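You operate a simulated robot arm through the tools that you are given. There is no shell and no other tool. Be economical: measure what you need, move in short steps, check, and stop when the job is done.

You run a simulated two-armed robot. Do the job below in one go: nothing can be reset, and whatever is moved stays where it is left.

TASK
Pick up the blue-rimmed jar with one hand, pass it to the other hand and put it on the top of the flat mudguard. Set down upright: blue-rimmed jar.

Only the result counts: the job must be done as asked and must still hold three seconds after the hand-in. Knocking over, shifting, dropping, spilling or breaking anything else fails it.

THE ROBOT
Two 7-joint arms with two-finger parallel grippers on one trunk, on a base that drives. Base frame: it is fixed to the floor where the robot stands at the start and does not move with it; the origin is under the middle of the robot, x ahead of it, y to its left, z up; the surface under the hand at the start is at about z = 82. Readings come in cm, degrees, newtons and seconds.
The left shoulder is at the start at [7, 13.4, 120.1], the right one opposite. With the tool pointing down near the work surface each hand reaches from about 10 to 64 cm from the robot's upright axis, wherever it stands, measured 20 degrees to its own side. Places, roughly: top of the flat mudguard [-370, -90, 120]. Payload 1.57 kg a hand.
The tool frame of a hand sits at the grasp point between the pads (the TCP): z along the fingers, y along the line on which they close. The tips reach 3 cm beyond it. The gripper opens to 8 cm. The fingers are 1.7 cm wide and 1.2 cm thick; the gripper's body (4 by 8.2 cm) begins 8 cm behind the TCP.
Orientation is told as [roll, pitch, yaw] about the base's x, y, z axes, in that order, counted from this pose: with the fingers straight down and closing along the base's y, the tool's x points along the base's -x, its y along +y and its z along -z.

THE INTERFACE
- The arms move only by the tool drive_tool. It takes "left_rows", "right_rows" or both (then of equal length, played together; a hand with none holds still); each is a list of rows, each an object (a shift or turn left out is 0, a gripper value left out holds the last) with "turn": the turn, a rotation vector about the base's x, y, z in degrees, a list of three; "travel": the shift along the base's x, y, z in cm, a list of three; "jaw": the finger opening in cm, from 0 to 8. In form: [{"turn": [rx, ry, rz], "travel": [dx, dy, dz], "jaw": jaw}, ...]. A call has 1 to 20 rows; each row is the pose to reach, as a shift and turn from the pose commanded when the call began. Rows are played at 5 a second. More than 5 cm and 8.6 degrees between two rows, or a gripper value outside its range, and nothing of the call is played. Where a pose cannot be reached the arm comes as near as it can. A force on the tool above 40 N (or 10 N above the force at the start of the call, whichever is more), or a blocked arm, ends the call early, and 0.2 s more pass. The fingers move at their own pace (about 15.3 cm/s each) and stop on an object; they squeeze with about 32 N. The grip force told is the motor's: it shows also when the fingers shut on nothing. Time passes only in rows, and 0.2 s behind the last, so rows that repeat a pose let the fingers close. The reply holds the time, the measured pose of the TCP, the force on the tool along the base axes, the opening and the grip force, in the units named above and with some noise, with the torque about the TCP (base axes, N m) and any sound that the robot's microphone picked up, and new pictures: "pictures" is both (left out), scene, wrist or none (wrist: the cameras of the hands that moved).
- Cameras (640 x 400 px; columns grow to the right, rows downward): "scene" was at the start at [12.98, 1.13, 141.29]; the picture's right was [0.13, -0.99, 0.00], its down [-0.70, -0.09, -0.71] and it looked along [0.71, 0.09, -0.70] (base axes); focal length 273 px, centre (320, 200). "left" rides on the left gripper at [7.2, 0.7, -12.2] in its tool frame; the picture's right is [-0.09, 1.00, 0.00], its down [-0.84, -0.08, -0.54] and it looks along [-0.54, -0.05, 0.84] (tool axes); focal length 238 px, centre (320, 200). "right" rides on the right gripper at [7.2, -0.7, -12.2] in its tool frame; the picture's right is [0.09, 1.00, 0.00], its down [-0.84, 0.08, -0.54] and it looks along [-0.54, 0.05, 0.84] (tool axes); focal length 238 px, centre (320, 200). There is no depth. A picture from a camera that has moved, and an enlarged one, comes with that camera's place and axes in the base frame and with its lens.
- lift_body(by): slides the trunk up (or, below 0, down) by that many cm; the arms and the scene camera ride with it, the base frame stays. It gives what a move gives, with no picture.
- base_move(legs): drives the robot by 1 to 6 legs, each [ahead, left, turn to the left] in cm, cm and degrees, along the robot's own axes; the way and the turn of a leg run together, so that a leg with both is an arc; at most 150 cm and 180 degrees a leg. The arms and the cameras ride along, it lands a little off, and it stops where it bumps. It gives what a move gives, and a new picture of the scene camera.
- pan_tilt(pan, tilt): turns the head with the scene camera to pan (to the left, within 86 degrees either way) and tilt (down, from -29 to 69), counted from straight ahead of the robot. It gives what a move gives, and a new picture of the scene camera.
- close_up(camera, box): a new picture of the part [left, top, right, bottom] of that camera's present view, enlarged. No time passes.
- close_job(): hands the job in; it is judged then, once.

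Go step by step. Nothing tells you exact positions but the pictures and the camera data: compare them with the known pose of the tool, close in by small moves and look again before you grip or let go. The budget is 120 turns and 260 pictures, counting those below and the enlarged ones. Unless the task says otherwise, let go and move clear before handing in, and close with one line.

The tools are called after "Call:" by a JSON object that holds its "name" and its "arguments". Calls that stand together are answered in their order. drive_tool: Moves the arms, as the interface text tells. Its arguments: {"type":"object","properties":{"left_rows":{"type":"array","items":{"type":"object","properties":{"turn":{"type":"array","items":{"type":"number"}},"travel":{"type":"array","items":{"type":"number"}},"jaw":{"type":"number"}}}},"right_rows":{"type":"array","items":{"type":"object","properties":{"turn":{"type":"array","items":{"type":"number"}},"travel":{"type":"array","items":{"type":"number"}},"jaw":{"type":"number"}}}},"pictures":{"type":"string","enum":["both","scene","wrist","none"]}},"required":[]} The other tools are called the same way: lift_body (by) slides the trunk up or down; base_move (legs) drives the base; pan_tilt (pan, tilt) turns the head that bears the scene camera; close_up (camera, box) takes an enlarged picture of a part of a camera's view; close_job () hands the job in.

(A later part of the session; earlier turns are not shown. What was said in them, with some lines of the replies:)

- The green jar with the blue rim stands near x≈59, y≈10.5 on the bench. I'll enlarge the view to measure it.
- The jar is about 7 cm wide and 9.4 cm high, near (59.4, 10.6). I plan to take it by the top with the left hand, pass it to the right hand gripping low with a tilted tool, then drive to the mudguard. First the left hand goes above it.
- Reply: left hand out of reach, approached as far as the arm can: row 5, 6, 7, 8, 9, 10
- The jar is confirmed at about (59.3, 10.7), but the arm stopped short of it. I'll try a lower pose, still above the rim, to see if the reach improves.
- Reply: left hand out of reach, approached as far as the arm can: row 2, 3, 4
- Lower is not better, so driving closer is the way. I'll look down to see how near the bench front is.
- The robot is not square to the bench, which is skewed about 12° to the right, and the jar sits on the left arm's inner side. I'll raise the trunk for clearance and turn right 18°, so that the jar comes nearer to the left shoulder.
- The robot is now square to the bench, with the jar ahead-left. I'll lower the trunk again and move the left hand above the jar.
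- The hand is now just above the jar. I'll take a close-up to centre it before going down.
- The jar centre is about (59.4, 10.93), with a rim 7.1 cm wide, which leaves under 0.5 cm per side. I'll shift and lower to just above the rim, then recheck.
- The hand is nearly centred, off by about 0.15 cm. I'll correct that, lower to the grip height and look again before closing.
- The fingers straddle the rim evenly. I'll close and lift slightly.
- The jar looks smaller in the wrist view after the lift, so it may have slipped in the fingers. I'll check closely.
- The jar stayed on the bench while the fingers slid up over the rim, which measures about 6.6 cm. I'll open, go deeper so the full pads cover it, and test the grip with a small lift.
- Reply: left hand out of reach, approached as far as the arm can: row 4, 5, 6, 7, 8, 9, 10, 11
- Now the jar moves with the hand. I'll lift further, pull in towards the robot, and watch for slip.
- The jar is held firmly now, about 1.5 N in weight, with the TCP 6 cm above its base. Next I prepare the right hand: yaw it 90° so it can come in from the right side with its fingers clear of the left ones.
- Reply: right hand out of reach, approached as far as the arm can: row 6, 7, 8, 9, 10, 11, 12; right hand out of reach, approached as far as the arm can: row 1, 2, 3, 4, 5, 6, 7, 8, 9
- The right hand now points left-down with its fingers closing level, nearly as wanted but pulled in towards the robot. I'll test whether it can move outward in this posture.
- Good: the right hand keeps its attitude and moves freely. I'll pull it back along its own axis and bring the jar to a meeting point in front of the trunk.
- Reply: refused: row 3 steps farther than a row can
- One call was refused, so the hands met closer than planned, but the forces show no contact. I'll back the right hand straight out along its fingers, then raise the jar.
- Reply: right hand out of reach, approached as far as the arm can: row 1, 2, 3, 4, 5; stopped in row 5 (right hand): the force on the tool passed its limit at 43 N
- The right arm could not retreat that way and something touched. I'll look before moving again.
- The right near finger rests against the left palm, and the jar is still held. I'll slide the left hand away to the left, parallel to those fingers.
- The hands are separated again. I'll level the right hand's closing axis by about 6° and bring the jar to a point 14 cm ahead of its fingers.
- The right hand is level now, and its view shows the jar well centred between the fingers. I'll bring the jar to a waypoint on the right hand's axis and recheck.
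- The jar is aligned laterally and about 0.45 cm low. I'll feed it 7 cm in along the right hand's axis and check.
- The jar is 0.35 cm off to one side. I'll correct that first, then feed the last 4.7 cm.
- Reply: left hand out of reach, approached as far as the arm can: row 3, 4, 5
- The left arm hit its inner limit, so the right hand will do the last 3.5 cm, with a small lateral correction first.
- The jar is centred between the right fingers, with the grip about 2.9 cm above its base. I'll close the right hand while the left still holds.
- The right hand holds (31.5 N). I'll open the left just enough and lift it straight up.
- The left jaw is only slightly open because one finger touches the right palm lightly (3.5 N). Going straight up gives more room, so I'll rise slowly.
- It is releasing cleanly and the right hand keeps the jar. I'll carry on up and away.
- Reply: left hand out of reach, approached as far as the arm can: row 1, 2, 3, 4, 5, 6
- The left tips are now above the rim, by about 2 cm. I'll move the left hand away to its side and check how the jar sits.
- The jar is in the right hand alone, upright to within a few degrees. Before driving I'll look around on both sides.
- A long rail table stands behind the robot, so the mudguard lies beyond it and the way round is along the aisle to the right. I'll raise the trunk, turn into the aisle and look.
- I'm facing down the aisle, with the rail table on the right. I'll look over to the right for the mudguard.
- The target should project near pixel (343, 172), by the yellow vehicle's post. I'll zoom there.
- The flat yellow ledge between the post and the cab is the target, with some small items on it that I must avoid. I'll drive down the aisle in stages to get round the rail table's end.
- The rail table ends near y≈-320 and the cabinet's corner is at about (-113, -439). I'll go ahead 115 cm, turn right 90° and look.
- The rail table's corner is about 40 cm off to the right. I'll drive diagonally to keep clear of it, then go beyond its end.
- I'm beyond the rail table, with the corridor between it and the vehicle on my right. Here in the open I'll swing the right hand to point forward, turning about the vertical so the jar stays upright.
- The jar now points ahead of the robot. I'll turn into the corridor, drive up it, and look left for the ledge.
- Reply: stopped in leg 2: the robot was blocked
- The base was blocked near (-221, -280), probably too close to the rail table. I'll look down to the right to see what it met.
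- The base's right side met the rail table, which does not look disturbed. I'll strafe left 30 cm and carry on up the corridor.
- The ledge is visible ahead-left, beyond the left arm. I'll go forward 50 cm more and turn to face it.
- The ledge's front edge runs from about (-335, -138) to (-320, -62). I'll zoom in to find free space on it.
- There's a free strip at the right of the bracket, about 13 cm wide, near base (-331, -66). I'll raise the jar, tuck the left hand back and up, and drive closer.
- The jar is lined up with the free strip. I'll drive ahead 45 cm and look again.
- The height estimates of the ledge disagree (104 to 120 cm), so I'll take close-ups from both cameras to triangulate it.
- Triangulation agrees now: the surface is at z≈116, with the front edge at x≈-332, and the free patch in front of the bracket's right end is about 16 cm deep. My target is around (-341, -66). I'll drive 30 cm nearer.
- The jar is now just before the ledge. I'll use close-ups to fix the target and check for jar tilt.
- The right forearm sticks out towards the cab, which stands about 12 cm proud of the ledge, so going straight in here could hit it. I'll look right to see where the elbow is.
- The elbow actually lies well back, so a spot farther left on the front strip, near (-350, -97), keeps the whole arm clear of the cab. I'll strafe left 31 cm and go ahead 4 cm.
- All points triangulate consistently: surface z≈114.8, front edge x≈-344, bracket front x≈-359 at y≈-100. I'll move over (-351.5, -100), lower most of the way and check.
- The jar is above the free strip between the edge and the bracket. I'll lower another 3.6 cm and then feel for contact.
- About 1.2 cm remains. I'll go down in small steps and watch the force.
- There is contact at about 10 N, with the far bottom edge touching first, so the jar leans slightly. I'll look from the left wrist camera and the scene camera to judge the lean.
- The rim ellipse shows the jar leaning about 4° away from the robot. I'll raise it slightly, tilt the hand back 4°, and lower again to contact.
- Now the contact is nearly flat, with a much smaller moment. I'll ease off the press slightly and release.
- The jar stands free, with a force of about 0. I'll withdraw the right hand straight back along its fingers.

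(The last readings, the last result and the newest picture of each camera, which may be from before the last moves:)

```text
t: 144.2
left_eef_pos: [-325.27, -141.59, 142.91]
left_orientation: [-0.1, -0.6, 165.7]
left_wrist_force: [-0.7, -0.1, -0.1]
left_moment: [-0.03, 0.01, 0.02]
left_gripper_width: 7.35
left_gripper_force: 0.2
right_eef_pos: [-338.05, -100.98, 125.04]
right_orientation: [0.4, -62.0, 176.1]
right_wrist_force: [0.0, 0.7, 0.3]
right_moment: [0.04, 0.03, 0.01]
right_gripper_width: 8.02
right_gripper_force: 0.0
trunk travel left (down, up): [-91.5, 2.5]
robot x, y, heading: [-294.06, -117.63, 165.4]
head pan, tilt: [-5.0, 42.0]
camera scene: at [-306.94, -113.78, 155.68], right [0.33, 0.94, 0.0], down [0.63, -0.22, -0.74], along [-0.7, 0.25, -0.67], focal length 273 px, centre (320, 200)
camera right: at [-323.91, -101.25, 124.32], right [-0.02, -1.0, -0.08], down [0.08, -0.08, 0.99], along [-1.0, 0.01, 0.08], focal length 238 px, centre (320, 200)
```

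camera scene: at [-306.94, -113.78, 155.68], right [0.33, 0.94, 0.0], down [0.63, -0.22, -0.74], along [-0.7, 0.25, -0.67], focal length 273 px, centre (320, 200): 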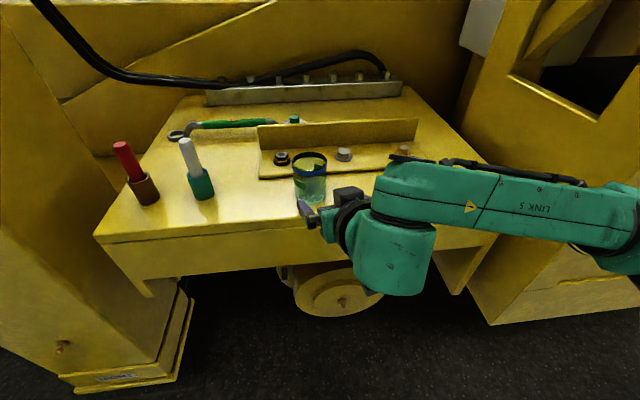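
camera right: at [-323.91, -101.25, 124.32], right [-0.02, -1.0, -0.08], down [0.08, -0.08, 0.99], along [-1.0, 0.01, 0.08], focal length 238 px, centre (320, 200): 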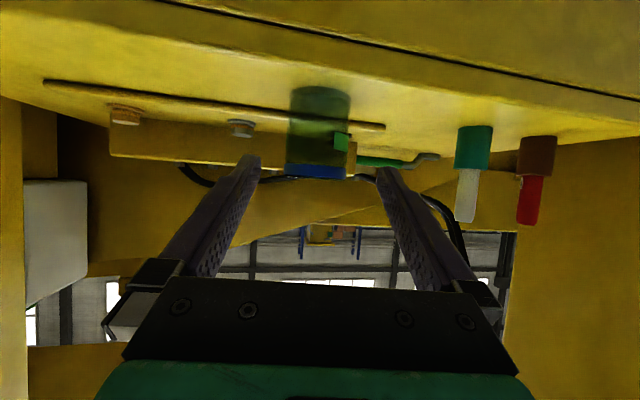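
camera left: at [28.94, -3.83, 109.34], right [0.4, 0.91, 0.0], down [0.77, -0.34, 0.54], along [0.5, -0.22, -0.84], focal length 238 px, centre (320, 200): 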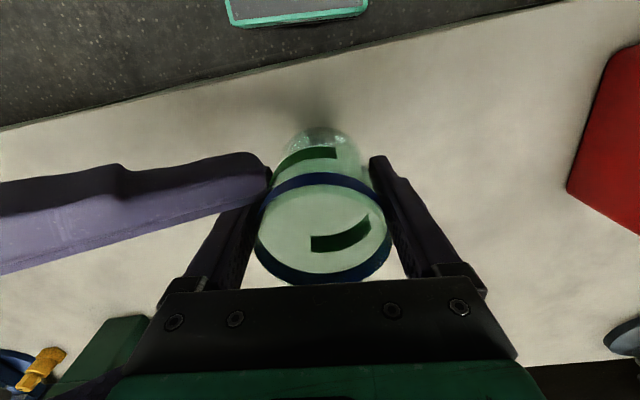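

The jar stands upright on the mudguard and the hand is clear. One last close look before handing in.

Call:
{"name": "base_move", "arguments": {"legs": [[-15, 0, 0]]}}

Call:
{"name": "close_up", "arguments": {"camera": "scene", "box": [220, 60, 400, 220]}}

```text
t: 145.5
left_eef_pos: [-311.18, -145.45, 142.73]
left_orientation: [-0.2, -0.4, 166.0]
left_wrist_force: [-0.4, 0.5, -0.7]
left_moment: [-0.03, -0.04, 0.04]
left_gripper_width: 7.28
left_gripper_force: 0.0
right_eef_pos: [-323.96, -104.85, 124.76]
right_orientation: [0.5, -61.7, 176.3]
right_wrist_force: [0.3, 0.3, 0.1]
right_moment: [0.0, -0.02, 0.03]
right_gripper_width: 8.0
right_gripper_force: 0.0
trunk travel left (down, up): [-91.5, 2.5]
robot x, y, heading: [-279.91, -121.72, 165.8]
head pan, tilt: [-5.0, 42.0]
camera scene: at [-292.88, -117.51, 155.63], right [0.33, 0.94, 0.0], down [0.63, -0.22, -0.74], along [-0.7, 0.25, -0.67], focal length 273 px, centre (320, 200)
```

scene: 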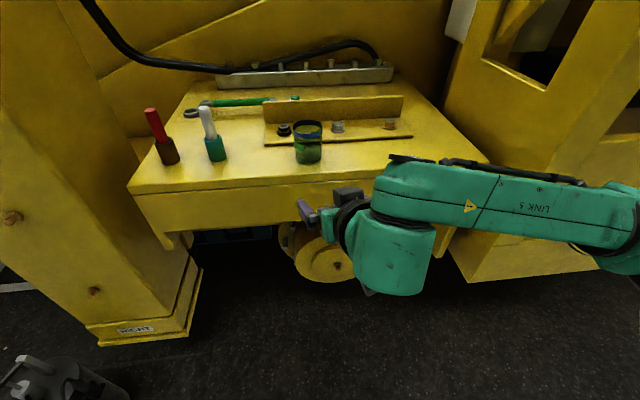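

```text
2.50 times, centred on (310, 140) of scene
camera zoom: at [-292.88, -117.51, 155.63], right [0.33, 0.94, 0.0], down [0.63, -0.22, -0.74], along [-0.7, 0.25, -0.67], focal length 684 px, centre (345, 350)
```

zoom: 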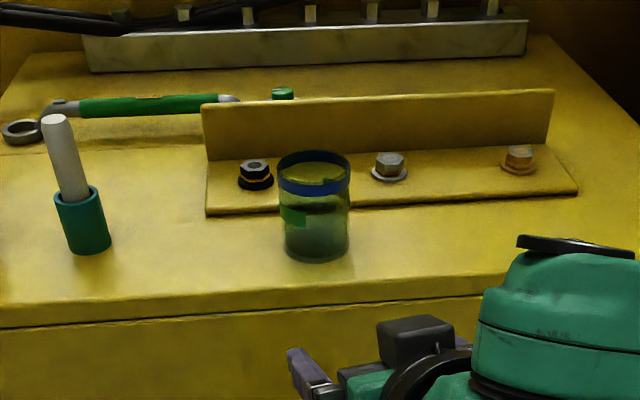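

The jar stands upright on the mudguard, nothing near it has moved, and both hands are clear. I'm handing in.

Call:
{"name": "close_job", "arguments": {}}

```text
The job is handed in.
```

The blue-rimmed jar was picked up with the left hand, passed to the right hand, and now stands upright on top of the flat mudguard. On the way, the base bumped the rail table once and stopped; nothing on it looked disturbed.
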